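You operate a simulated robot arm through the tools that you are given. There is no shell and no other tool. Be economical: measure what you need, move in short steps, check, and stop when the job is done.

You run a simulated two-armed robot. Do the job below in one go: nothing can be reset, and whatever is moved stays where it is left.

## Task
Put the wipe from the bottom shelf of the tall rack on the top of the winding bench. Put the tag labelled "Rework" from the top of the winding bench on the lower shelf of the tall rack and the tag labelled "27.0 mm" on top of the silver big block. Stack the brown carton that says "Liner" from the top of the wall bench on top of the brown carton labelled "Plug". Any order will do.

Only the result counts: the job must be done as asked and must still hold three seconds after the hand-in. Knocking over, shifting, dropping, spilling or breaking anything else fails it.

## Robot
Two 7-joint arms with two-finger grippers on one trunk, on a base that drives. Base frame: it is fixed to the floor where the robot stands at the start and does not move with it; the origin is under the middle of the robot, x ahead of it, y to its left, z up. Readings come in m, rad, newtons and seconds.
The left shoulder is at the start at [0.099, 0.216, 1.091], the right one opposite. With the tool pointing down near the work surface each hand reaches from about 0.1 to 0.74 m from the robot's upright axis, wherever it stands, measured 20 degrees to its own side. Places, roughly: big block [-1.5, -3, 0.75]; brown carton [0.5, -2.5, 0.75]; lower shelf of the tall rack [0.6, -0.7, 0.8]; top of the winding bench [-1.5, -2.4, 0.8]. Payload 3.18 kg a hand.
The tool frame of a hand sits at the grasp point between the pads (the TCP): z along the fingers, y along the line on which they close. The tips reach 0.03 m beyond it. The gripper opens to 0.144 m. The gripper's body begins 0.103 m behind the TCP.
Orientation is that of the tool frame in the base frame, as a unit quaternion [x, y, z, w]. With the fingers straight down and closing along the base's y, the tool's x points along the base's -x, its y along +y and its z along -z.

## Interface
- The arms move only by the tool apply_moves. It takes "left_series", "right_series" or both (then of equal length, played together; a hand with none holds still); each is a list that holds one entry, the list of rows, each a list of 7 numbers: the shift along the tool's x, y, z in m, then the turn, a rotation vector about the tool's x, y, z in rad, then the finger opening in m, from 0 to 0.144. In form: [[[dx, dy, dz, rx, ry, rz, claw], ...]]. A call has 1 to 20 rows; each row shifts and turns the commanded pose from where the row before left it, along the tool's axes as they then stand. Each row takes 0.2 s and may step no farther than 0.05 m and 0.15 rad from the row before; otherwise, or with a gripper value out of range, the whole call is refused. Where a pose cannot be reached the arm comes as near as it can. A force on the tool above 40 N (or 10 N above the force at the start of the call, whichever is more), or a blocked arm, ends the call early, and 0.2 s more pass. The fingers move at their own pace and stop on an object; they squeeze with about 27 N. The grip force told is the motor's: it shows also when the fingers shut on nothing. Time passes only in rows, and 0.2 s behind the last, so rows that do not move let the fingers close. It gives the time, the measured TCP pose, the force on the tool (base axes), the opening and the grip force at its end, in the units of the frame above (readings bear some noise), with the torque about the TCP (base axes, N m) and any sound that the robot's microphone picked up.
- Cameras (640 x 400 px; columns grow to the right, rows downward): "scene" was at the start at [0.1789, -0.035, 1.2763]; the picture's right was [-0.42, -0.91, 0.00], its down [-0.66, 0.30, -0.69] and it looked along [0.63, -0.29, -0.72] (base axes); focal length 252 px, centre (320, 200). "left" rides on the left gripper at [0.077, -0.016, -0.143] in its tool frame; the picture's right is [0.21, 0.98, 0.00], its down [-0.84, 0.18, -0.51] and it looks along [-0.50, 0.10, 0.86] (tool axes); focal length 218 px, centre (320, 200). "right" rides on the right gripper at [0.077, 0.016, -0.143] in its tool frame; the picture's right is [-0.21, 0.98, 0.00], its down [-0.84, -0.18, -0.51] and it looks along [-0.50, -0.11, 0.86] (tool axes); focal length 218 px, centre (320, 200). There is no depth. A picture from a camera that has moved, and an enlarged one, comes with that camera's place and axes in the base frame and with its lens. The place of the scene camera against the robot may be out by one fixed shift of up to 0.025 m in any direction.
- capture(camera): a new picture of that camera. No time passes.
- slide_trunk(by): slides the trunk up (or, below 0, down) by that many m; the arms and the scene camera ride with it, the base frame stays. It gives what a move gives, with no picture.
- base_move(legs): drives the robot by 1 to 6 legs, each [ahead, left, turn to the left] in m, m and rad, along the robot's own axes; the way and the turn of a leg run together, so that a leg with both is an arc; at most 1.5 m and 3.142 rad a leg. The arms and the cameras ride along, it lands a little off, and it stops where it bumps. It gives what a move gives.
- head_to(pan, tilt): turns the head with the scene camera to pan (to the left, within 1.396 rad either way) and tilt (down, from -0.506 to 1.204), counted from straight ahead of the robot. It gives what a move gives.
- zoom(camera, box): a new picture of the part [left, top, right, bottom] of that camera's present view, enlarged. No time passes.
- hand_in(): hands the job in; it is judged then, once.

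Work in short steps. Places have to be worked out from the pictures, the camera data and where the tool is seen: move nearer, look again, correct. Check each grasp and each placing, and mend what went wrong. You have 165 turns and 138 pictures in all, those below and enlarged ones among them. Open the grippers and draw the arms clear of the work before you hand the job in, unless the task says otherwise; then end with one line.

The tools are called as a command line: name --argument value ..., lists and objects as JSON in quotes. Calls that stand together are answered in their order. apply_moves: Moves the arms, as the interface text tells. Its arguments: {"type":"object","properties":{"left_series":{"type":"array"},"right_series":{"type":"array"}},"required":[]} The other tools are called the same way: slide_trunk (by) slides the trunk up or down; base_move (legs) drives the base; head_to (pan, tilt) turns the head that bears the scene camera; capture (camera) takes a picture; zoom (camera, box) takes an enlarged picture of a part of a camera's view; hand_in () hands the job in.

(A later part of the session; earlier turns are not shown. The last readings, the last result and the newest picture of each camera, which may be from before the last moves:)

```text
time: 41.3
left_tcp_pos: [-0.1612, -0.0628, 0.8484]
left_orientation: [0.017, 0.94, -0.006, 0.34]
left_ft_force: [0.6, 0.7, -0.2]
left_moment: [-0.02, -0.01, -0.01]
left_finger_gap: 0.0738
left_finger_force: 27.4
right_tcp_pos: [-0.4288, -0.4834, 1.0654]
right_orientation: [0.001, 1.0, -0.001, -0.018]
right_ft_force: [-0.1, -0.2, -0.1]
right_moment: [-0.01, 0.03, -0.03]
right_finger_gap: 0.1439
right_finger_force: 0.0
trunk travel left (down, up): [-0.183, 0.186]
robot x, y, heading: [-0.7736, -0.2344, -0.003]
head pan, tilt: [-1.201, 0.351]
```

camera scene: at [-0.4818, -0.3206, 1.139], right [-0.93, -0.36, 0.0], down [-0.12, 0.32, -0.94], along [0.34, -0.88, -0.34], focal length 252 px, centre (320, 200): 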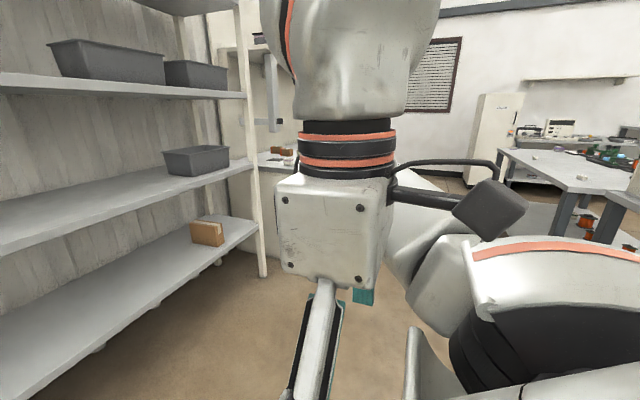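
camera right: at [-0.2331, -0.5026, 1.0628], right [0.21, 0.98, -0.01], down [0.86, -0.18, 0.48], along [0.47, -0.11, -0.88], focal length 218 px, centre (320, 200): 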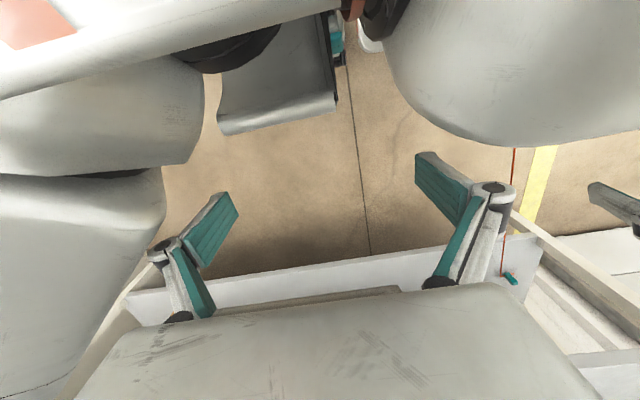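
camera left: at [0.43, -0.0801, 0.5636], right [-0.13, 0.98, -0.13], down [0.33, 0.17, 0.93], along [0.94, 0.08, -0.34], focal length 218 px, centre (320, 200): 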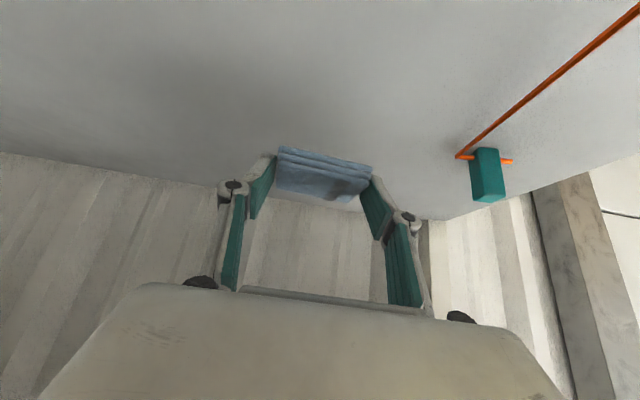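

apply_moves --left_series '[[[0.0095, 0, -0.041, 0, 0, 0, 0.04], [0.0095, 0, -0.041, 0, 0, 0, 0.04], [0.0095, 0, -0.041, 0, 0, 0, 0.04], [0.0095, 0, -0.041, 0, 0, 0, 0.04], [0.0095, 0, -0.041, 0, 0, 0, 0.04], [0.0095, 0, -0.041, 0, 0, 0, 0.04]]]'

base_move --legs '[[0, 0, -1.571]]'

head_to --pan -0.3 --tilt 0.35

capture --camera "scene"

head_to --pan 0.6 --tilt 0.35

capture --camera "scene"

```text
time: 42.7
left_tcp_pos: [-0.3041, -0.0893, 1.0236]
left_orientation: [0.017, 0.94, -0.005, 0.34]
left_ft_force: [-1.2, -0.8, -0.6]
left_moment: [0.0, 0.01, 0.0]
left_finger_gap: 0.0741
left_finger_force: 26.9
left hand out of reach, approached as far as the arm can: row 3, 4, 5, 6
right_tcp_pos: [-0.4307, -0.4839, 1.0691]
right_orientation: [0.002, 1.0, -0.001, -0.017]
right_ft_force: [0.5, -0.1, 0.5]
right_moment: [-0.04, -0.04, -0.01]
right_finger_gap: 0.1441
right_finger_force: 0.0
trunk travel left (down, up): [-0.183, 0.186]
robot x, y, heading: [-0.7676, -0.229, -0.003]
head pan, tilt: [-1.201, 0.351]
```

```text
time: 46.4
left_tcp_pos: [-0.5396, -0.6732, 1.02]
left_orientation: [0.62, 0.707, -0.226, 0.254]
left_ft_force: [0.7, -0.4, -0.4]
left_moment: [0.0, 0.03, -0.01]
left_finger_gap: 0.074
left_finger_force: 27.2
right_tcp_pos: [-0.9385, -0.6056, 1.0648]
right_orientation: [0.63, 0.776, 0.005, -0.031]
right_ft_force: [0.3, 0.0, 0.6]
right_moment: [-0.01, 0.01, -0.01]
right_finger_gap: 0.144
right_finger_force: 0.0
trunk travel left (down, up): [-0.183, 0.186]
robot x, y, heading: [-0.7604, -0.2333, -1.415]
head pan, tilt: [-1.201, 0.351]
stopped in leg 1: the robot was blocked; the commanded pose is now the measured one
```

```text
time: 47.6
left_tcp_pos: [-0.5397, -0.6746, 1.0183]
left_orientation: [0.622, 0.707, -0.227, 0.25]
left_ft_force: [-0.6, 0.7, -0.9]
left_moment: [0.01, -0.02, -0.02]
left_finger_gap: 0.0739
left_finger_force: 26.8
right_tcp_pos: [-0.9398, -0.6074, 1.0642]
right_orientation: [0.632, 0.774, 0.005, -0.033]
right_ft_force: [-0.6, 0.2, -0.2]
right_moment: [0.01, -0.04, -0.02]
right_finger_gap: 0.1439
right_finger_force: 0.0
trunk travel left (down, up): [-0.183, 0.186]
robot x, y, heading: [-0.7614, -0.2359, -1.417]
head pan, tilt: [-0.3, 0.351]
```

```text
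105 pictures are left
camera scene: at [-0.7585, -0.4412, 1.3247], right [-0.99, 0.15, 0.01], down [0.04, 0.34, -0.94], along [-0.14, -0.93, -0.35], focal length 252 px, centre (320, 200)
```

scene: 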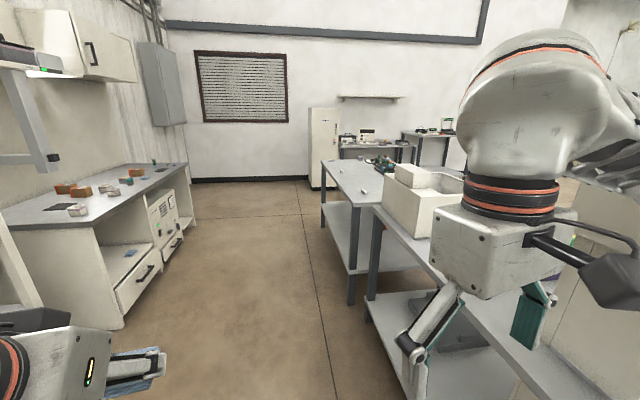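

```text
time: 48.8
left_tcp_pos: [-0.5403, -0.6746, 1.0178]
left_orientation: [0.622, 0.707, -0.226, 0.251]
left_ft_force: [-0.3, -0.3, -1.2]
left_moment: [0.03, -0.02, 0.02]
left_finger_gap: 0.0739
left_finger_force: 27.0
right_tcp_pos: [-0.9394, -0.6057, 1.0628]
right_orientation: [0.632, 0.774, 0.004, -0.033]
right_ft_force: [0.3, -0.4, -0.9]
right_moment: [-0.01, 0.01, -0.01]
right_finger_gap: 0.144
right_finger_force: 0.1
trunk travel left (down, up): [-0.183, 0.186]
robot x, y, heading: [-0.7674, -0.2361, -1.418]
head pan, tilt: [0.6, 0.351]
```

```text
104 pictures are left
camera scene: at [-0.6812, -0.4168, 1.324], right [-0.73, -0.68, 0.01], down [-0.25, 0.25, -0.94], along [0.64, -0.68, -0.35], focal length 252 px, centre (320, 200)
```

scene: 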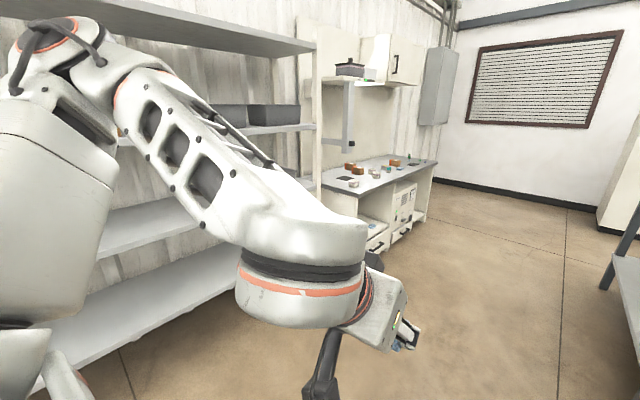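

The turn was stopped by something near the right arm. I look right.

head_to --pan -1.2 --tilt 0.6

capture --camera "scene"

capture --camera "right"

```text
time: 50.6
left_tcp_pos: [-0.5406, -0.6735, 1.0182]
left_orientation: [0.622, 0.706, -0.227, 0.251]
left_ft_force: [-1.8, -0.7, -0.1]
left_moment: [-0.01, 0.04, 0.0]
left_finger_gap: 0.0734
left_finger_force: 27.4
right_tcp_pos: [-0.9389, -0.606, 1.0635]
right_orientation: [0.632, 0.775, 0.005, -0.032]
right_ft_force: [-0.8, -1.0, 0.0]
right_moment: [-0.03, 0.0, -0.01]
right_finger_gap: 0.1438
right_finger_force: 0.0
trunk travel left (down, up): [-0.183, 0.186]
robot x, y, heading: [-0.7652, -0.2367, -1.419]
head pan, tilt: [-1.201, 0.6]
```

```text
103 pictures are left
camera scene: at [-0.8218, -0.393, 1.303], right [-0.5, 0.87, 0.01], down [0.48, 0.29, -0.83], along [-0.72, -0.41, -0.56], focal length 252 px, centre (320, 200)
```

scene: 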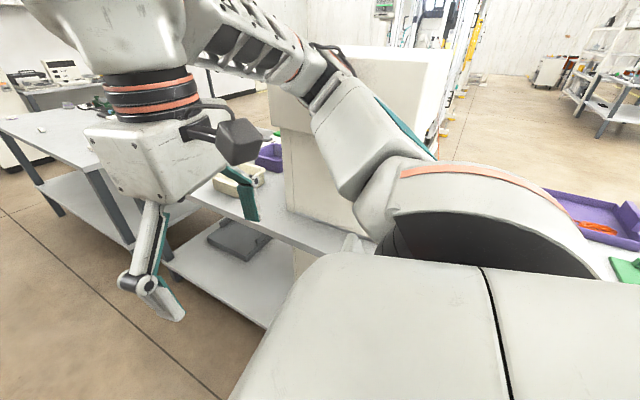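

```text
102 pictures are left
camera right: at [-0.9327, -0.534, 1.209], right [1.0, -0.01, -0.04], down [0.02, -0.88, 0.47], along [-0.04, -0.47, -0.88], focal length 218 px, centre (320, 200)
```

right: 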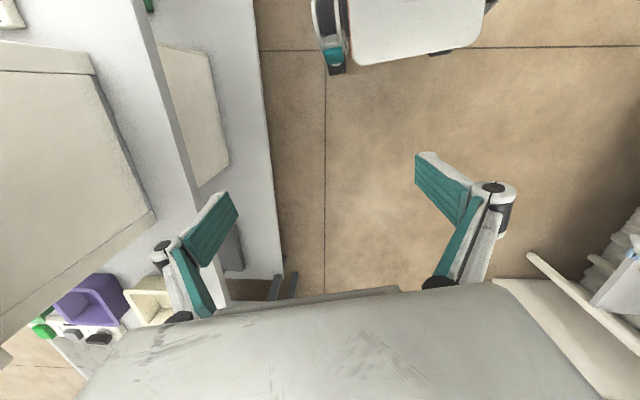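

The right elbow touches the tall machine on the near bench. I move away to the left first.

base_move --legs '[[0, 0.22, 0]]'

base_move --legs '[[0, 0, -0.153]]'

head_to --pan -1.0 --tilt 0.5

capture --camera "scene"

head_to --pan -0.1 --tilt 0.5

capture --camera "scene"

```text
time: 53.2
left_tcp_pos: [-0.3372, -0.6392, 1.0218]
left_orientation: [0.625, 0.703, -0.225, 0.255]
left_ft_force: [-0.1, -0.9, -0.3]
left_moment: [0.01, 0.01, 0.01]
left_finger_gap: 0.0738
left_finger_force: 27.4
right_tcp_pos: [-0.736, -0.5688, 1.0631]
right_orientation: [0.637, 0.77, 0.008, -0.026]
right_ft_force: [0.1, 1.3, -0.8]
right_moment: [0.02, 0.04, 0.01]
right_finger_gap: 0.1441
right_finger_force: 0.0
trunk travel left (down, up): [-0.183, 0.186]
robot x, y, heading: [-0.5489, -0.2058, -1.422]
head pan, tilt: [-1.201, 0.6]
```

```text
time: 54.2
left_tcp_pos: [-0.4055, -0.6673, 1.0225]
left_orientation: [0.677, 0.653, -0.243, 0.237]
left_ft_force: [0.3, -0.5, -0.1]
left_moment: [0.01, 0.01, 0.03]
left_finger_gap: 0.0737
left_finger_force: 27.0
right_tcp_pos: [-0.791, -0.536, 1.0633]
right_orientation: [0.695, 0.719, 0.01, -0.025]
right_ft_force: [0.0, -0.4, 0.1]
right_moment: [-0.03, -0.02, 0.03]
right_finger_gap: 0.1436
right_finger_force: 0.1
trunk travel left (down, up): [-0.183, 0.186]
robot x, y, heading: [-0.5452, -0.205, -1.578]
head pan, tilt: [-1.201, 0.6]
```

```text
time: 55.0
left_tcp_pos: [-0.4046, -0.667, 1.0227]
left_orientation: [0.677, 0.653, -0.243, 0.237]
left_ft_force: [-0.1, 0.0, -1.3]
left_moment: [0.04, -0.04, 0.01]
left_finger_gap: 0.0738
left_finger_force: 26.8
right_tcp_pos: [-0.7913, -0.5351, 1.0624]
right_orientation: [0.695, 0.718, 0.01, -0.025]
right_ft_force: [-1.2, 1.0, -0.3]
right_moment: [0.04, -0.01, 0.02]
right_finger_gap: 0.144
right_finger_force: 0.0
trunk travel left (down, up): [-0.183, 0.186]
robot x, y, heading: [-0.5454, -0.2002, -1.573]
head pan, tilt: [-1.0, 0.499]
```

```text
101 pictures are left
camera scene: at [-0.636, -0.3616, 1.3121], right [-0.54, 0.84, 0.0], down [0.4, 0.26, -0.88], along [-0.74, -0.47, -0.48], focal length 252 px, centre (320, 200)
```

scene: 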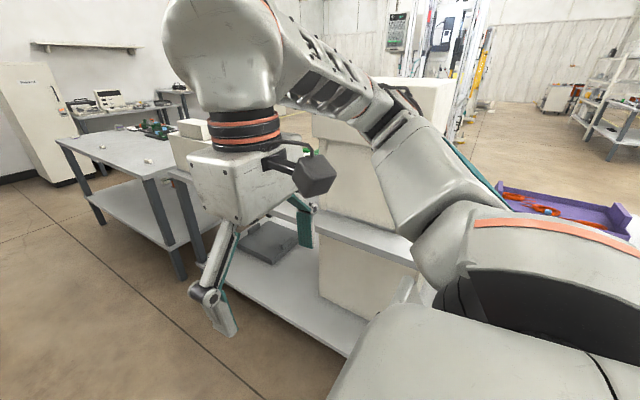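

```text
time: 56.1
left_tcp_pos: [-0.4058, -0.6657, 1.0225]
left_orientation: [0.676, 0.653, -0.244, 0.237]
left_ft_force: [0.5, 0.9, -0.2]
left_moment: [-0.01, 0.01, 0.02]
left_finger_gap: 0.0736
left_finger_force: 27.1
right_tcp_pos: [-0.7917, -0.5363, 1.0646]
right_orientation: [0.694, 0.719, 0.009, -0.025]
right_ft_force: [-0.6, 0.0, 0.4]
right_moment: [0.0, -0.02, 0.0]
right_finger_gap: 0.1438
right_finger_force: 0.0
trunk travel left (down, up): [-0.183, 0.186]
robot x, y, heading: [-0.5488, -0.2029, -1.573]
head pan, tilt: [-0.099, 0.499]
```

```text
100 pictures are left
camera scene: at [-0.5687, -0.4033, 1.3121], right [-0.99, 0.1, 0.0], down [0.05, 0.48, -0.88], along [-0.09, -0.87, -0.48], focal length 252 px, centre (320, 200)
```

scene: 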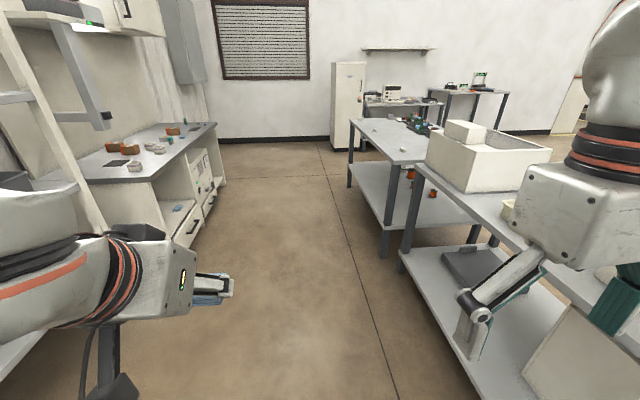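

The winding bench edge is at x≈-1.12 (y -1.74 to -3.0), the wall bench edge at x≈0.22. I drive down the aisle and turn to face the winding bench.

base_move --legs '[[1.0, 0.1, 0], [1.1, 0, 0], [0, 0, -1.571]]'

head_to --pan 0.0 --tilt 0.55

capture --camera "scene"

```text
time: 70.4
left_tcp_pos: [-0.8879, -2.4518, 1.0217]
left_orientation: [0.941, -0.004, -0.34, -0.001]
left_ft_force: [-0.3, -0.8, -1.4]
left_moment: [0.0, -0.03, -0.03]
left_finger_gap: 0.0736
left_finger_force: 27.1
right_tcp_pos: [-0.7707, -2.0642, 1.0637]
right_orientation: [0.999, 0.033, 0.023, -0.011]
right_ft_force: [0.0, -0.4, 0.1]
right_moment: [-0.03, 0.0, -0.02]
right_finger_gap: 0.1439
right_finger_force: 0.1
trunk travel left (down, up): [-0.183, 0.186]
robot x, y, heading: [-0.4219, -2.2991, -3.116]
head pan, tilt: [-0.099, 0.499]
```

```text
time: 71.0
left_tcp_pos: [-0.888, -2.4527, 1.022]
left_orientation: [0.941, -0.003, -0.339, 0.0]
left_ft_force: [0.1, -0.2, -0.2]
left_moment: [0.0, -0.02, 0.0]
left_finger_gap: 0.0738
left_finger_force: 27.1
right_tcp_pos: [-0.7691, -2.0611, 1.0631]
right_orientation: [0.999, 0.033, 0.024, -0.011]
right_ft_force: [0.2, 0.3, -0.2]
right_moment: [0.0, 0.02, 0.0]
right_finger_gap: 0.1437
right_finger_force: 0.0
trunk travel left (down, up): [-0.183, 0.186]
robot x, y, heading: [-0.4297, -2.3013, -3.116]
head pan, tilt: [0.0, 0.55]
```

```text
99 pictures are left
camera scene: at [-0.6394, -2.3037, 1.3075], right [-0.03, 1.0, 0.0], down [0.52, 0.01, -0.85], along [-0.85, -0.02, -0.52], focal length 252 px, centre (320, 200)
```

scene: 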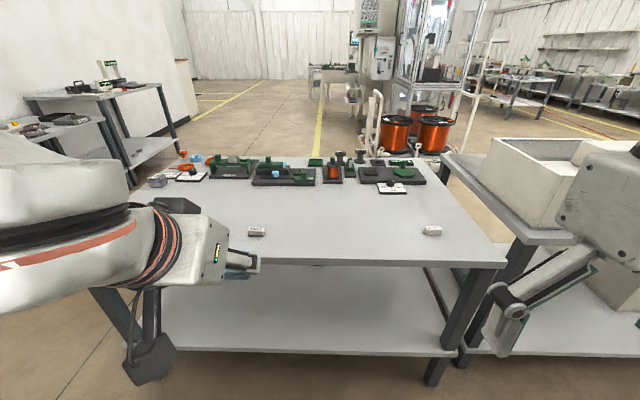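

Two small tags lie near the bench's front edge. I zoom in.

zoom --camera "scene" --box '[235, 210, 299, 250]'

zoom --camera "scene" --box '[400, 210, 464, 250]'

zoom --camera "scene" --box '[140, 130, 460, 330]'

```text
10.00 times, centred on (267, 230) of scene
camera zoom: at [-0.6394, -2.3037, 1.3075], right [-0.03, 1.0, 0.0], down [0.52, 0.01, -0.85], along [-0.85, -0.02, -0.52], focal length 2522 px, centre (850, -100)
```

zoom: 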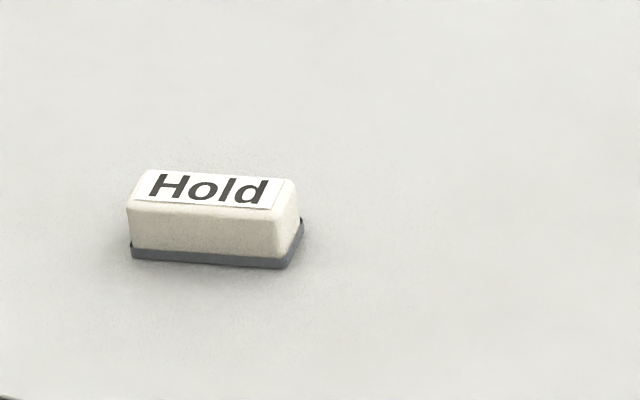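

```text
10.00 times, centred on (432, 230) of scene
camera zoom: at [-0.6394, -2.3037, 1.3075], right [-0.03, 1.0, 0.0], down [0.52, 0.01, -0.85], along [-0.85, -0.02, -0.52], focal length 2522 px, centre (-800, -100)
```

zoom: 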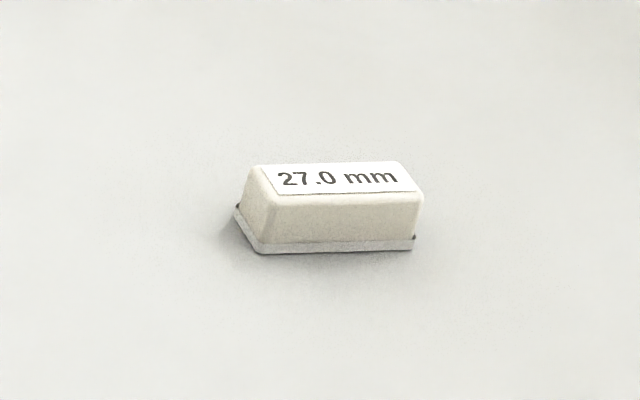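

```text
2.00 times, centred on (300, 230) of scene
camera zoom: at [-0.6394, -2.3037, 1.3075], right [-0.03, 1.0, 0.0], down [0.52, 0.01, -0.85], along [-0.85, -0.02, -0.52], focal length 504 px, centre (360, 140)
```

zoom: 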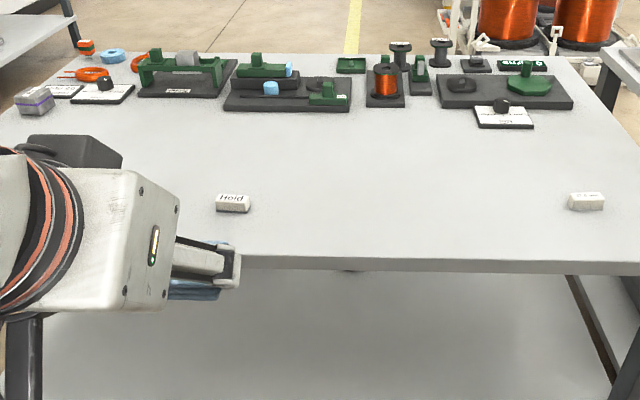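

"27.0 mm" is the right tag; the left is "Hold". I zoom the far-left corner for the block and "Rework".

head_to --pan 0.5 --tilt 0.55

capture --camera "scene"

zoom --camera "scene" --box '[220, 120, 380, 220]'

```text
time: 72.0
left_tcp_pos: [-0.8883, -2.4524, 1.0213]
left_orientation: [0.94, -0.002, -0.34, 0.0]
left_ft_force: [-0.8, 0.0, -0.3]
left_moment: [0.0, -0.01, -0.01]
left_finger_gap: 0.0735
left_finger_force: 27.2
right_tcp_pos: [-0.7705, -2.0623, 1.0629]
right_orientation: [0.999, 0.033, 0.024, -0.012]
right_ft_force: [0.3, 0.1, 0.2]
right_moment: [-0.02, 0.0, 0.01]
right_finger_gap: 0.1438
right_finger_force: 0.1
trunk travel left (down, up): [-0.183, 0.186]
robot x, y, heading: [-0.4261, -2.2975, -3.114]
head pan, tilt: [0.499, 0.55]
```

```text
95 pictures are left
camera scene: at [-0.6274, -2.3463, 1.3075], right [-0.5, 0.87, 0.0], down [0.45, 0.26, -0.85], along [-0.74, -0.43, -0.52], focal length 252 px, centre (320, 200)
```

scene: 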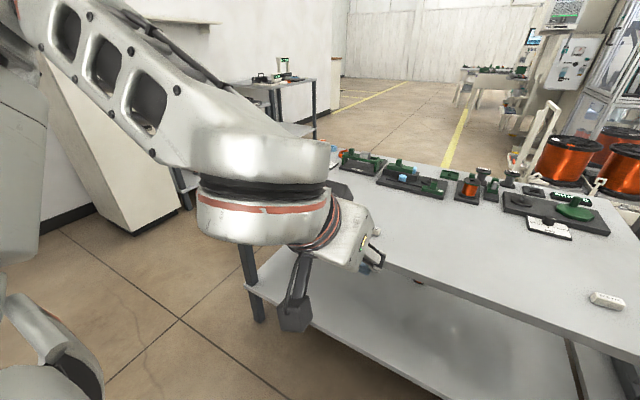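

```text
4.00 times, centred on (300, 170) of scene
camera zoom: at [-0.6274, -2.3463, 1.3075], right [-0.5, 0.87, 0.0], down [0.45, 0.26, -0.85], along [-0.74, -0.43, -0.52], focal length 1009 px, centre (400, 320)
```

zoom: 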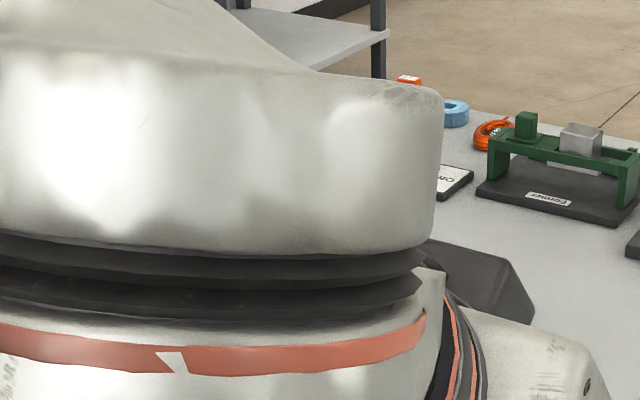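

The arm hides that corner. First I place the wipe: the free middle of the bench near (-1.28, -2.32). I drive up to the bench.

base_move --legs '[[0.28, -0.12, -0.025]]'

head_to --pan 0.0 --tilt 0.75

capture --camera "scene"

capture --camera "left"

```text
time: 74.1
left_tcp_pos: [-1.1759, -2.3247, 1.0217]
left_orientation: [0.941, -0.012, -0.339, -0.003]
left_ft_force: [0.6, 0.4, -0.9]
left_moment: [-0.02, -0.03, -0.01]
left_finger_gap: 0.0741
left_finger_force: 26.8
right_tcp_pos: [-1.048, -1.939, 1.0627]
right_orientation: [0.999, 0.023, 0.026, -0.011]
right_ft_force: [-0.2, 0.1, 0.5]
right_moment: [-0.01, -0.05, 0.0]
right_finger_gap: 0.1441
right_finger_force: 0.1
trunk travel left (down, up): [-0.183, 0.186]
robot x, y, heading: [-0.7118, -2.1785, -3.136]
head pan, tilt: [0.499, 0.55]
```

```text
time: 75.0
left_tcp_pos: [-1.1748, -2.3264, 1.0228]
left_orientation: [0.941, -0.012, -0.339, -0.004]
left_ft_force: [0.2, 0.9, -1.2]
left_moment: [-0.02, -0.01, 0.04]
left_finger_gap: 0.0737
left_finger_force: 27.2
right_tcp_pos: [-1.0486, -1.9382, 1.0619]
right_orientation: [0.999, 0.022, 0.024, -0.011]
right_ft_force: [0.2, -0.4, 0.3]
right_moment: [-0.02, 0.01, -0.02]
right_finger_gap: 0.1439
right_finger_force: 0.1
trunk travel left (down, up): [-0.183, 0.186]
robot x, y, heading: [-0.7103, -2.182, -3.134]
head pan, tilt: [0.0, 0.75]
```

```text
93 pictures are left
camera scene: at [-0.9159, -2.1826, 1.2902], right [-0.01, 1.0, 0.0], down [0.68, 0.0, -0.73], along [-0.73, 0.0, -0.68], focal length 252 px, centre (320, 200)
```

scene: 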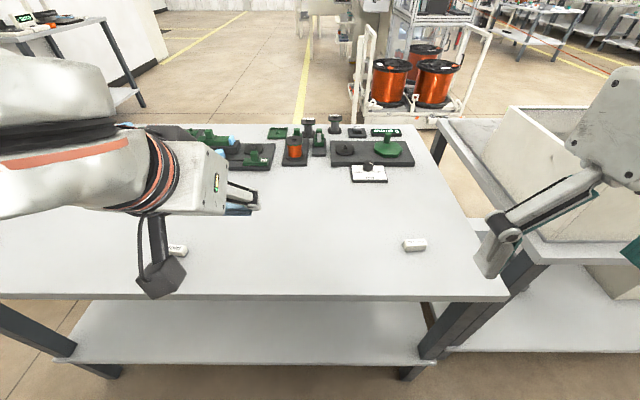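

```text
92 pictures are left
camera left: at [-1.0241, -2.3127, 1.0828], right [0.14, -0.98, -0.13], down [-0.33, -0.17, 0.93], along [-0.93, -0.08, -0.35], focal length 218 px, centre (320, 200)
```

left: 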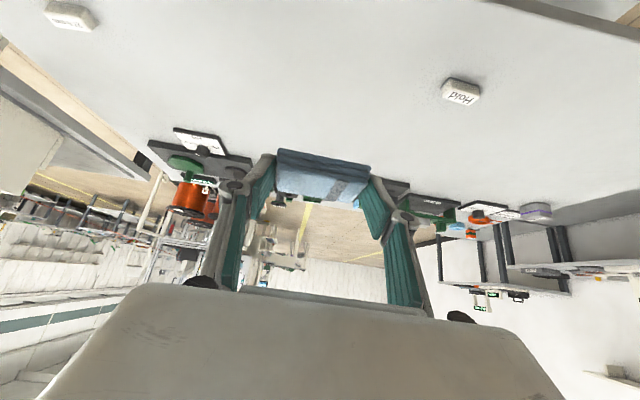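

I lower the wipe toward the bench in the free middle.

apply_moves --left_series '[[[0.007, 0, 0.0334, 0, 0, 0, 0.04], [0.007, 0, 0.0334, 0, 0, 0, 0.04], [0.007, 0, 0.0334, 0, 0, 0, 0.04], [0.007, 0, 0.0334, 0, 0, 0, 0.04], [0.007, 0, 0.0334, 0, 0, 0, 0.04], [0, 0, 0, 0, 0, 0, 0.04]]]'

capture --camera "left"

capture --camera "scene"

```text
time: 76.4
left_tcp_pos: [-1.2532, -2.324, 0.8721]
left_orientation: [0.94, -0.013, -0.34, -0.004]
left_ft_force: [0.2, 0.7, -0.8]
left_moment: [-0.01, -0.02, -0.04]
left_finger_gap: 0.0736
left_finger_force: 27.5
right_tcp_pos: [-1.0477, -1.9404, 1.063]
right_orientation: [0.999, 0.022, 0.023, -0.011]
right_ft_force: [0.7, 0.1, -0.4]
right_moment: [0.02, 0.02, -0.01]
right_finger_gap: 0.1443
right_finger_force: 0.0
trunk travel left (down, up): [-0.183, 0.186]
robot x, y, heading: [-0.7118, -2.1797, -3.137]
head pan, tilt: [0.0, 0.75]
```

```text
91 pictures are left
camera left: at [-1.1028, -2.3114, 0.9329], right [0.14, -0.98, -0.13], down [-0.33, -0.17, 0.93], along [-0.94, -0.08, -0.34], focal length 218 px, centre (320, 200)
```

left: 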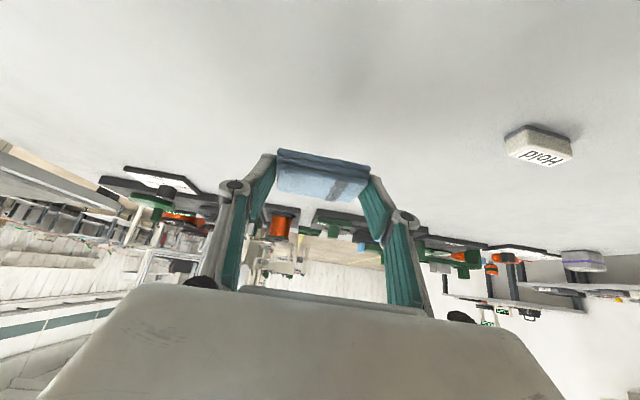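

```text
90 pictures are left
camera scene: at [-0.9152, -2.1826, 1.2904], right [-0.01, 1.0, 0.0], down [0.68, 0.0, -0.73], along [-0.73, 0.0, -0.68], focal length 252 px, centre (320, 200)
```

scene: 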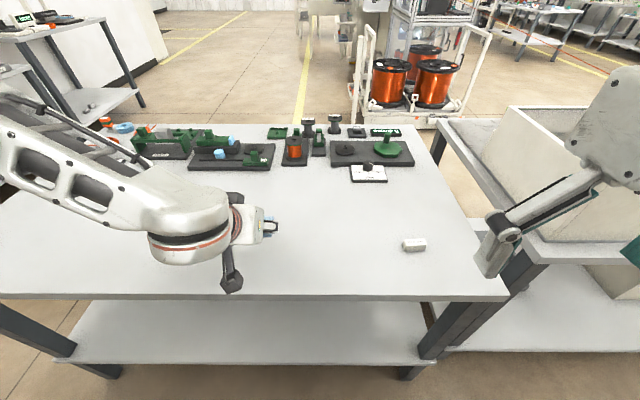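

Table looks to be near z 0.765–0.8. I descend in small steps watching the force.

apply_moves --left_series '[[[0.0128, 0, 0.0154, 0, 0, 0, 0.04], [0.009, 0, 0.011, 0, 0, 0, 0.04], [0, 0, 0, 0, 0, 0, 0.04]]]'

capture --camera "left"

```text
time: 77.2
left_tcp_pos: [-1.2537, -2.3238, 0.8374]
left_orientation: [0.94, -0.012, -0.341, -0.003]
left_ft_force: [0.3, -0.2, -0.4]
left_moment: [-0.01, -0.01, 0.01]
left_finger_gap: 0.0734
left_finger_force: 27.3
right_tcp_pos: [-1.0482, -1.9389, 1.0621]
right_orientation: [0.999, 0.023, 0.025, -0.011]
right_ft_force: [-0.3, 1.0, -0.4]
right_moment: [0.03, 0.02, -0.01]
right_finger_gap: 0.1442
right_finger_force: 0.2
trunk travel left (down, up): [-0.183, 0.186]
robot x, y, heading: [-0.7105, -2.1825, -3.135]
head pan, tilt: [0.0, 0.75]
```

```text
89 pictures are left
camera left: at [-1.1031, -2.311, 0.8975], right [0.14, -0.98, -0.13], down [-0.33, -0.17, 0.93], along [-0.94, -0.08, -0.34], focal length 218 px, centre (320, 200)
```

left: 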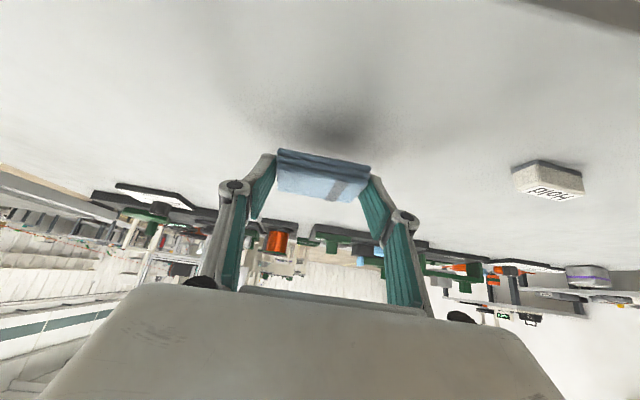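

Shadow is near but not yet in contact; I keep descending in small steps.

apply_moves --left_series '[[[0.0064, 0, 0.0077, 0, 0, 0, 0.04], [0.0052, 0, 0.006, 0, 0, 0, 0.04], [0, 0, 0, 0, 0, 0, 0.04]]]'

capture --camera "left"

```text
time: 78.0
left_tcp_pos: [-1.2553, -2.3243, 0.8188]
left_orientation: [0.94, -0.012, -0.34, -0.003]
left_ft_force: [-0.4, 0.0, -0.5]
left_moment: [-0.01, -0.02, 0.03]
left_finger_gap: 0.074
left_finger_force: 27.0
right_tcp_pos: [-1.048, -1.9396, 1.0627]
right_orientation: [0.999, 0.023, 0.024, -0.011]
right_ft_force: [-1.1, -0.6, 0.0]
right_moment: [0.0, -0.02, -0.04]
right_finger_gap: 0.1438
right_finger_force: 0.1
trunk travel left (down, up): [-0.183, 0.186]
robot x, y, heading: [-0.7076, -2.1793, -3.136]
head pan, tilt: [0.0, 0.75]
```

```text
88 pictures are left
camera left: at [-1.104, -2.3114, 0.8799], right [0.14, -0.98, -0.13], down [-0.33, -0.17, 0.93], along [-0.93, -0.08, -0.34], focal length 218 px, centre (320, 200)
```

left: 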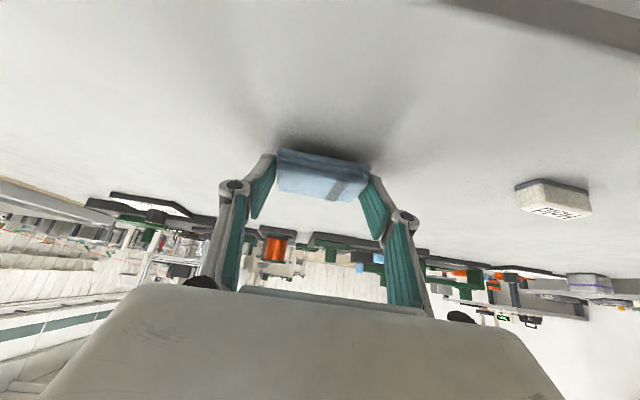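

apply_moves --left_series '[[[0.0045, 0, 0.0054, 0, 0, 0, 0.04], [0.0026, 0, 0.0031, 0, 0, 0, 0.04], [0, 0, 0, 0, 0, 0, 0.04]]]'

```text
time: 78.8
left_tcp_pos: [-1.2551, -2.3238, 0.8092]
left_orientation: [0.94, -0.012, -0.341, -0.004]
left_ft_force: [0.3, -0.9, 7.1]
left_moment: [-0.08, 0.23, -0.02]
left_finger_gap: 0.0739
left_finger_force: 26.9
right_tcp_pos: [-1.0473, -1.9389, 1.0641]
right_orientation: [0.999, 0.023, 0.025, -0.01]
right_ft_force: [-0.2, 1.1, -0.2]
right_moment: [-0.01, 0.04, 0.01]
right_finger_gap: 0.1438
right_finger_force: 0.1
trunk travel left (down, up): [-0.183, 0.186]
robot x, y, heading: [-0.7106, -2.1764, -3.133]
head pan, tilt: [0.0, 0.75]
```

Contact felt. I open and draw back along the tool axis.

apply_moves --left_series '[[[0, 0, 0, 0, 0, 0, 0.12], [0, 0, 0, 0, 0, 0, 0.12], [0, 0, -0.02, 0, 0, 0, 0.12], [0, 0, -0.04, 0, 0, 0, 0.12], [0, 0, -0.04, 0, 0, 0, 0.12], [-0.02, 0, -0.04, 0, 0, 0, 0.12], [-0.02, 0, -0.04, 0, 0, 0, 0.12]]]'

capture --camera "left"

```text
time: 80.4
left_tcp_pos: [-1.1859, -2.3148, 0.9744]
left_orientation: [0.94, -0.012, -0.34, -0.003]
left_ft_force: [0.2, 0.2, 0.2]
left_moment: [0.0, 0.04, -0.01]
left_finger_gap: 0.1201
left_finger_force: 0.0
left hand out of reach, approached as far as the arm can: row 5, 6
right_tcp_pos: [-1.0478, -1.9391, 1.0637]
right_orientation: [0.999, 0.023, 0.025, -0.011]
right_ft_force: [-0.4, -0.2, -0.7]
right_moment: [-0.03, 0.01, 0.01]
right_finger_gap: 0.1439
right_finger_force: 0.0
trunk travel left (down, up): [-0.183, 0.186]
robot x, y, heading: [-0.7124, -2.1809, -3.137]
head pan, tilt: [0.0, 0.75]
```

```text
87 pictures are left
camera left: at [-1.0353, -2.3017, 1.0365], right [0.14, -0.98, -0.13], down [-0.33, -0.17, 0.93], along [-0.93, -0.08, -0.35], focal length 218 px, centre (320, 200)
```

left: 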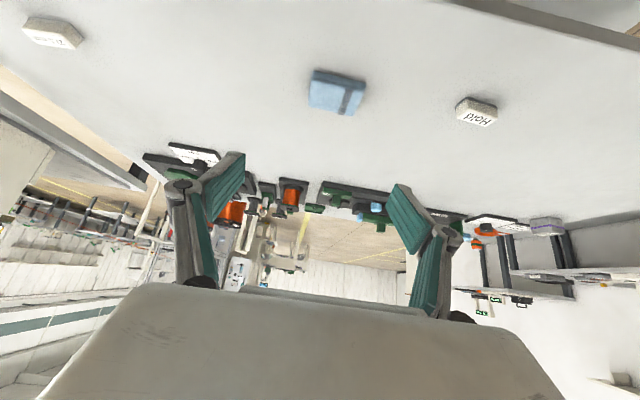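

The wipe is placed. I bring the left hand upright and back, then survey the bench for "Rework" and the block.

apply_moves --left_series '[[[0.02, 0, -0.02, 0, 0.139, 0, 0.12], [0.02, 0, -0.02, 0, 0.139, 0, 0.12], [0.02, 0, 0, 0, 0.139, 0, 0.12], [0.03, 0, 0, 0, 0.139, 0, 0.12], [0.03, 0, 0, 0, 0.139, 0, 0.12], [0.03, 0, -0.02, 0, 0, 0, 0.12], [0, 0.04, -0.02, 0, 0, 0, 0.12], [0, 0.04, -0.02, 0, 0, 0, 0.12]]]'

head_to --pan 0.45 --tilt 0.55

capture --camera "scene"

zoom --camera "left" --box '[420, 120, 580, 220]'

```text
time: 82.2
left_tcp_pos: [-1.0269, -2.3993, 1.0223]
left_orientation: [1.0, -0.013, 0.0, 0.001]
left_ft_force: [0.3, 0.0, 0.7]
left_moment: [0.0, 0.04, -0.02]
left_finger_gap: 0.12
left_finger_force: 0.2
right_tcp_pos: [-1.0476, -1.9398, 1.0637]
right_orientation: [0.999, 0.023, 0.025, -0.011]
right_ft_force: [0.1, -0.1, 0.7]
right_moment: [-0.01, -0.02, 0.02]
right_finger_gap: 0.1439
right_finger_force: 0.0
trunk travel left (down, up): [-0.183, 0.186]
robot x, y, heading: [-0.7086, -2.1801, -3.137]
head pan, tilt: [0.0, 0.75]
```

```text
time: 83.1
left_tcp_pos: [-1.0276, -2.3972, 1.0218]
left_orientation: [1.0, -0.012, 0.001, 0.001]
left_ft_force: [0.6, -0.3, -0.3]
left_moment: [0.01, 0.03, 0.01]
left_finger_gap: 0.1202
left_finger_force: 0.1
right_tcp_pos: [-1.0468, -1.9396, 1.0641]
right_orientation: [0.999, 0.023, 0.024, -0.011]
right_ft_force: [0.1, 0.3, 0.0]
right_moment: [-0.03, -0.02, 0.0]
right_finger_gap: 0.1439
right_finger_force: 0.0
trunk travel left (down, up): [-0.183, 0.186]
robot x, y, heading: [-0.7105, -2.182, -3.135]
head pan, tilt: [0.45, 0.55]
```

```text
86 pictures are left
camera scene: at [-0.9136, -2.2215, 1.3075], right [-0.44, 0.9, 0.0], down [0.47, 0.23, -0.85], along [-0.77, -0.37, -0.52], focal length 252 px, centre (320, 200)
```

scene: 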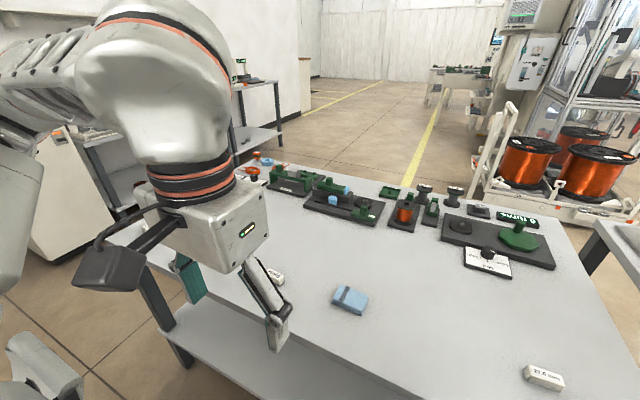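

```text
4.00 times, centred on (500, 170) of left
camera zoom: at [-0.9502, -2.384, 1.1647], right [0.18, -0.98, 0.0], down [-0.85, -0.16, 0.51], along [-0.5, -0.09, -0.86], focal length 873 px, centre (-400, 320)
```

zoom: 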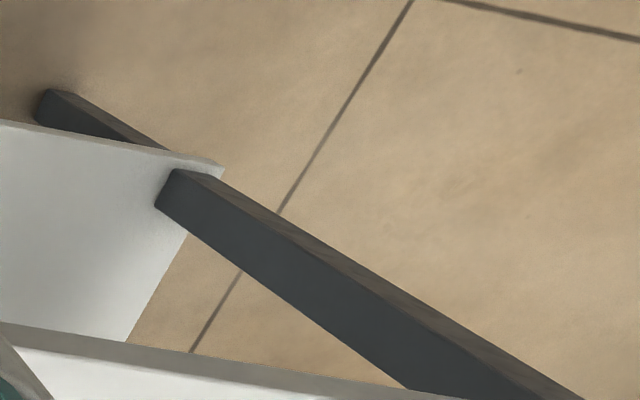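

I now bring the right hand over the "27.0 mm" tag.

apply_moves --right_series '[[[-0.044, 0, 0.02, 0, 0, 0, 0.1], [-0.044, 0, 0.02, 0, 0, 0, 0.1], [-0.044, 0, 0.02, 0, 0, 0, 0.1], [-0.044, 0, 0.02, 0, 0, 0, 0.1], [-0.044, 0, 0.02, 0, 0, 0, 0.1]]]'

capture --camera "right"

```text
time: 84.3
left_tcp_pos: [-1.0286, -2.3996, 1.0209]
left_orientation: [1.0, -0.013, 0.001, 0.0]
left_ft_force: [-0.1, -0.3, -0.4]
left_moment: [0.0, -0.02, 0.01]
left_finger_gap: 0.1199
left_finger_force: 0.0
right_tcp_pos: [-1.2638, -1.9463, 0.9516]
right_orientation: [0.999, 0.023, 0.026, -0.011]
right_ft_force: [0.1, 0.6, 0.1]
right_moment: [0.03, 0.0, 0.02]
right_finger_gap: 0.0997
right_finger_force: 0.0
trunk travel left (down, up): [-0.183, 0.186]
robot x, y, heading: [-0.7096, -2.1818, -3.134]
head pan, tilt: [0.45, 0.55]
```

```text
84 pictures are left
camera right: at [-1.1946, -1.9617, 1.0975], right [-0.16, -0.99, -0.03], down [-0.87, 0.13, 0.47], along [-0.46, 0.1, -0.88], focal length 218 px, centre (320, 200)
```

right: 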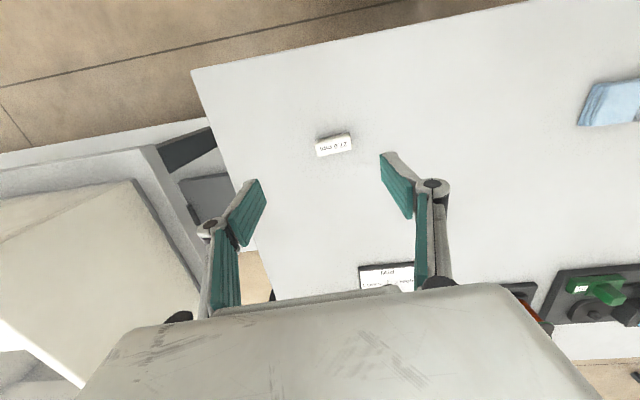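

Tag at about (-1.273, -1.960), long side along y. I straighten the hand and descend above it.

apply_moves --right_series '[[[-0.009, 0.014, 0.02, -0.023, -0.0515, 0.046, 0.1], [0, 0, 0.04, 0, 0, 0, 0.1], [0, 0, 0.04, 0, 0, 0, 0.1], [0, 0, 0, 0, 0, 0, 0.1]]]'

capture --camera "right"

```text
time: 85.3
left_tcp_pos: [-1.0267, -2.3987, 1.0225]
left_orientation: [1.0, -0.011, 0.0, 0.001]
left_ft_force: [0.8, 0.7, 0.1]
left_moment: [0.0, 0.02, 0.01]
left_finger_gap: 0.1199
left_finger_force: 0.0
right_tcp_pos: [-1.2703, -1.9615, 0.8515]
right_orientation: [1.0, 0.0, -0.002, 0.0]
right_ft_force: [-0.7, 0.4, 0.6]
right_moment: [-0.01, 0.04, 0.0]
right_finger_gap: 0.0995
right_finger_force: 0.0
trunk travel left (down, up): [-0.183, 0.186]
robot x, y, heading: [-0.7097, -2.1831, -3.139]
head pan, tilt: [0.45, 0.55]
```

```text
83 pictures are left
camera right: at [-1.1938, -1.9765, 0.9942], right [-0.21, -0.98, 0.0], down [-0.84, 0.18, 0.51], along [-0.5, 0.1, -0.86], focal length 218 px, centre (320, 200)
```

right: 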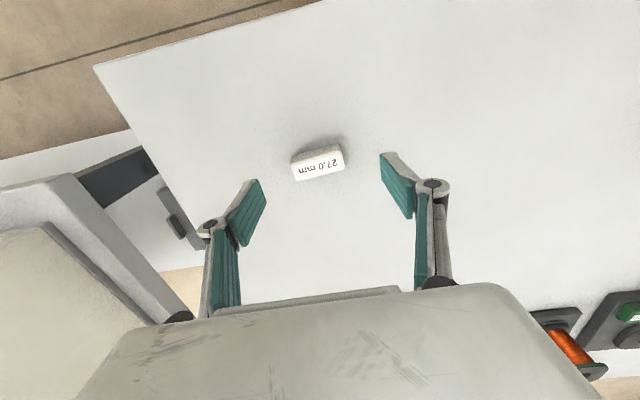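

Aligned. I descend and close.

apply_moves --right_series '[[[-0.002, 0, 0.025, 0, 0, 0, 0.1], [0, -0.002, 0.019, 0, 0, 0, 0.1], [0, 0, 0, 0, 0, 0, 0.03], [0, 0, 0, 0, 0, 0, 0.03], [0, 0, 0, 0, 0, 0, 0.03], [0, 0, 0, 0, 0, 0, 0.03]]]'

capture --camera "right"

```text
time: 86.7
left_tcp_pos: [-1.0266, -2.3991, 1.0219]
left_orientation: [1.0, -0.011, 0.0, 0.001]
left_ft_force: [0.5, 1.1, -0.4]
left_moment: [-0.04, 0.0, -0.01]
left_finger_gap: 0.1199
left_finger_force: 0.1
right_tcp_pos: [-1.2738, -1.9599, 0.8094]
right_orientation: [1.0, 0.001, -0.004, 0.001]
right_ft_force: [-2.8, 4.8, 18.1]
right_moment: [0.37, -0.03, 0.14]
right_finger_gap: 0.0492
right_finger_force: 26.8
trunk travel left (down, up): [-0.183, 0.186]
robot x, y, heading: [-0.7123, -2.1814, -3.14]
head pan, tilt: [0.45, 0.55]
```

```text
82 pictures are left
camera right: at [-1.1965, -1.9751, 0.9513], right [-0.21, -0.98, 0.0], down [-0.84, 0.18, 0.51], along [-0.5, 0.1, -0.86], focal length 218 px, centre (320, 200)
```

right: 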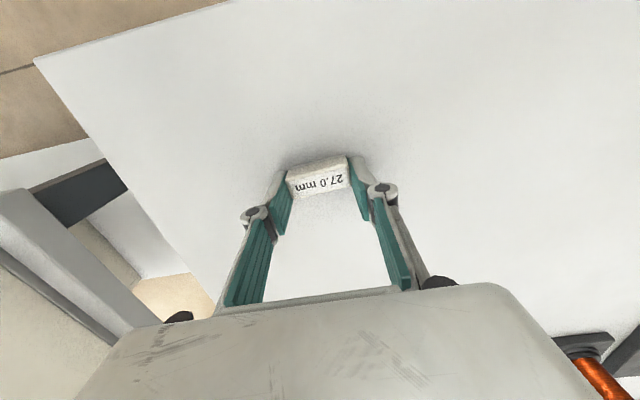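

Gripped. I lift it, and back away from the bench to view its left end.

apply_moves --right_series '[[[0, 0, -0.02, 0, 0, 0, 0.03], [0, 0, -0.05, 0, 0, 0, 0.03], [0, 0, -0.05, 0, 0, 0, 0.03], [0.03, 0, -0.04, 0, 0, 0, 0.03], [0.045, 0, -0.04, 0, 0, 0, 0.03], [0.045, 0, -0.03, 0, 0, 0, 0.03], [0.045, 0, 0, 0, 0, 0, 0.03]]]'

base_move --legs '[[-0.2, 0, 0], [0, 0.6, 0]]'

head_to --pan 0.0 --tilt 0.5

capture --camera "scene"

```text
refused: row 5 steps farther than a row can; nothing moved
```

```text
time: 93.7
left_tcp_pos: [-0.8149, -3.0092, 1.0217]
left_orientation: [1.0, -0.005, 0.0, 0.001]
left_ft_force: [-0.3, 0.3, -0.5]
left_moment: [-0.01, -0.01, -0.01]
left_finger_gap: 0.12
left_finger_force: 0.1
right_tcp_pos: [-1.0675, -2.5729, 0.809]
right_orientation: [1.0, 0.008, -0.001, 0.001]
right_ft_force: [0.4, 0.9, 1.3]
right_moment: [0.0, 0.0, -0.02]
right_finger_gap: 0.0486
right_finger_force: 27.2
trunk travel left (down, up): [-0.183, 0.186]
robot x, y, heading: [-0.502, -2.7828, -3.117]
head pan, tilt: [0.45, 0.55]
```

```text
time: 94.6
left_tcp_pos: [-0.8147, -3.0087, 1.0226]
left_orientation: [1.0, -0.006, 0.0, 0.001]
left_ft_force: [0.1, -0.7, 0.4]
left_moment: [0.0, 0.04, 0.0]
left_finger_gap: 0.12
left_finger_force: 0.1
right_tcp_pos: [-1.0671, -2.5735, 0.8073]
right_orientation: [1.0, 0.008, -0.001, 0.001]
right_ft_force: [-0.4, -0.4, 0.4]
right_moment: [0.03, 0.03, 0.01]
right_finger_gap: 0.0486
right_finger_force: 27.1
trunk travel left (down, up): [-0.183, 0.186]
robot x, y, heading: [-0.5, -2.7859, -3.12]
head pan, tilt: [0.0, 0.499]
```

```text
81 pictures are left
camera scene: at [-0.7144, -2.7908, 1.3121], right [-0.02, 1.0, 0.0], down [0.48, 0.01, -0.88], along [-0.88, -0.02, -0.48], focal length 252 px, centre (320, 200)
```

scene: 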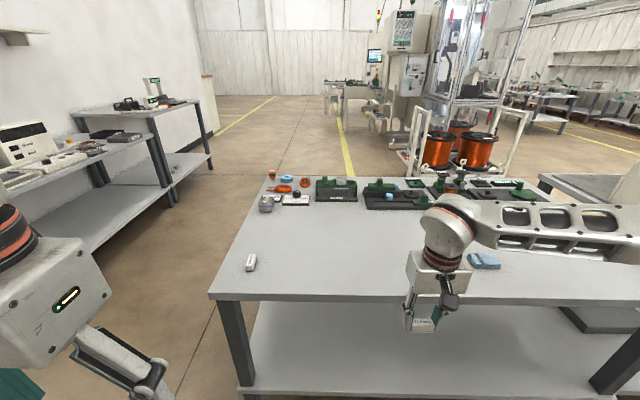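

The earlier lift was refused, but the tag was only dragged to the edge and is still held; the path was free. I raise it now and zoom in on the new tag and the far corner.

apply_moves --right_series '[[[0, 0, -0.04, 0, 0, 0, 0.03], [0, 0, -0.045, 0, 0, 0, 0.03], [0, 0, -0.045, 0, 0, 0, 0.03], [0.02, 0, -0.04, 0, 0, 0, 0.03], [0.03, 0, -0.03, 0, 0, 0, 0.03]]]'

zoom --camera "scene" --box '[225, 240, 289, 280]'

zoom --camera "scene" --box '[240, 160, 368, 240]'

zoom --camera "scene" --box '[352, 160, 560, 290]'

```text
time: 95.8
left_tcp_pos: [-0.8144, -3.0082, 1.0224]
left_orientation: [1.0, -0.005, 0.0, 0.001]
left_ft_force: [0.4, -0.1, -0.2]
left_moment: [0.02, 0.02, 0.0]
left_finger_gap: 0.1199
left_finger_force: 0.0
right_tcp_pos: [-1.0154, -2.5729, 1.009]
right_orientation: [1.0, 0.008, -0.002, 0.001]
right_ft_force: [1.4, -0.1, -0.1]
right_moment: [-0.01, 0.04, -0.01]
right_finger_gap: 0.0487
right_finger_force: 27.0
trunk travel left (down, up): [-0.183, 0.186]
robot x, y, heading: [-0.5031, -2.7851, -3.121]
head pan, tilt: [0.0, 0.499]
```

```text
10.00 times, centred on (257, 260) of scene
camera zoom: at [-0.7134, -2.7908, 1.3124], right [-0.02, 1.0, 0.0], down [0.48, 0.01, -0.88], along [-0.88, -0.02, -0.48], focal length 2522 px, centre (950, -400)
```

zoom: 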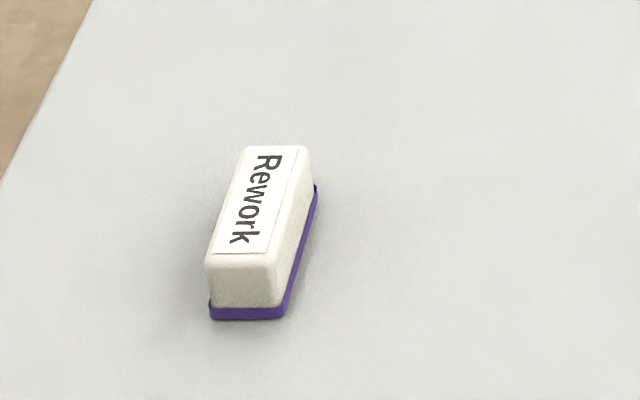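

```text
5.00 times, centred on (304, 200) of scene
camera zoom: at [-0.7134, -2.7908, 1.3124], right [-0.02, 1.0, 0.0], down [0.48, 0.01, -0.88], along [-0.88, -0.02, -0.48], focal length 1261 px, centre (400, 200)
```

zoom: 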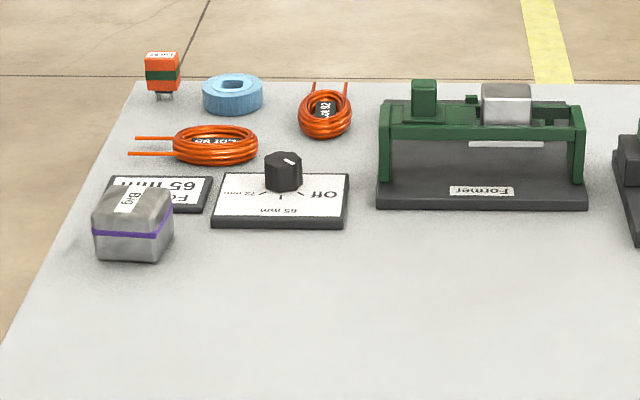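

```text
3.08 times, centred on (456, 225) of scene
camera zoom: at [-0.7134, -2.7908, 1.3124], right [-0.02, 1.0, 0.0], down [0.48, 0.01, -0.88], along [-0.88, -0.02, -0.48], focal length 776 px, centre (-98, 123)
```

zoom: 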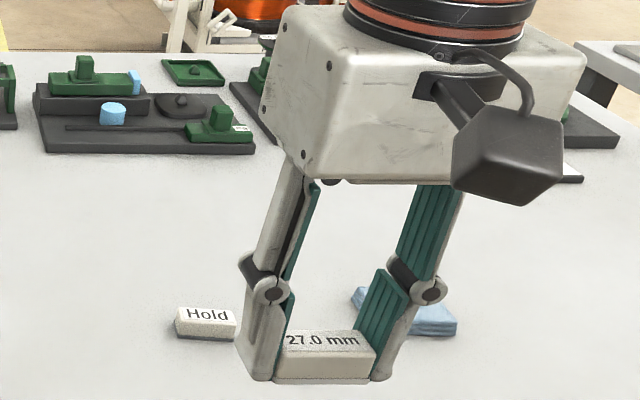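

"Rework" (y≈-3.01) and the silver "Big" block found. I drive up to the bench so that the left hand can take "Rework".

base_move --legs '[[0.25, 0, -0.02]]'

apply_moves --left_series '[[[-0.04, 0, 0.01, 0, 0, 0, 0.1], [-0.045, 0, 0.01, 0, 0, 0, 0.1], [-0.045, 0, 0.01, 0, 0, 0, 0.1], [-0.045, 0, 0.015, 0, 0, 0, 0.1]]]'

capture --camera "left"

```text
time: 97.6
left_tcp_pos: [-1.0706, -3.0072, 1.0228]
left_orientation: [1.0, -0.013, 0.001, 0.0]
left_ft_force: [0.4, 0.5, 0.8]
left_moment: [0.03, 0.0, 0.02]
left_finger_gap: 0.1203
left_finger_force: 0.0
right_tcp_pos: [-1.2671, -2.5685, 1.0075]
right_orientation: [1.0, -0.001, 0.0, 0.0]
right_ft_force: [-0.1, -0.1, 0.9]
right_moment: [-0.03, -0.04, 0.0]
right_finger_gap: 0.0483
right_finger_force: 27.5
trunk travel left (down, up): [-0.183, 0.186]
robot x, y, heading: [-0.7537, -2.7913, -3.137]
head pan, tilt: [0.0, 0.499]
```

```text
time: 98.6
left_tcp_pos: [-1.2477, -3.0014, 0.9751]
left_orientation: [1.0, -0.013, 0.001, 0.0]
left_ft_force: [-0.1, 0.8, -0.8]
left_moment: [-0.03, -0.04, 0.0]
left_finger_gap: 0.0998
left_finger_force: 0.0
right_tcp_pos: [-1.2651, -2.5688, 1.0069]
right_orientation: [1.0, 0.001, -0.001, 0.001]
right_ft_force: [0.3, 0.6, -1.5]
right_moment: [-0.01, -0.02, 0.01]
right_finger_gap: 0.0486
right_finger_force: 27.2
trunk travel left (down, up): [-0.183, 0.186]
robot x, y, heading: [-0.7542, -2.7894, -3.139]
head pan, tilt: [0.0, 0.499]
```

```text
77 pictures are left
camera left: at [-1.1708, -2.9872, 1.1176], right [0.18, -0.98, 0.0], down [-0.85, -0.16, 0.51], along [-0.5, -0.1, -0.86], focal length 218 px, centre (320, 200)
```

left: 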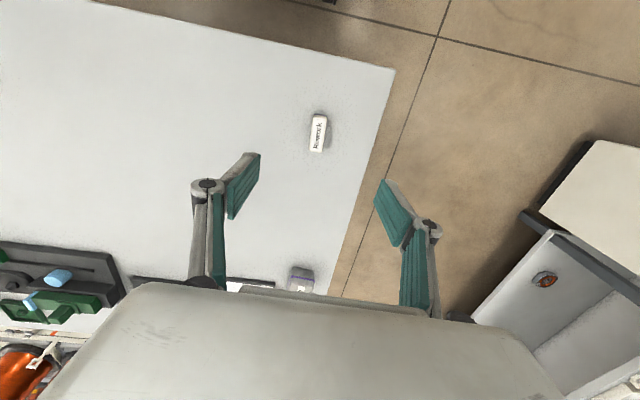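

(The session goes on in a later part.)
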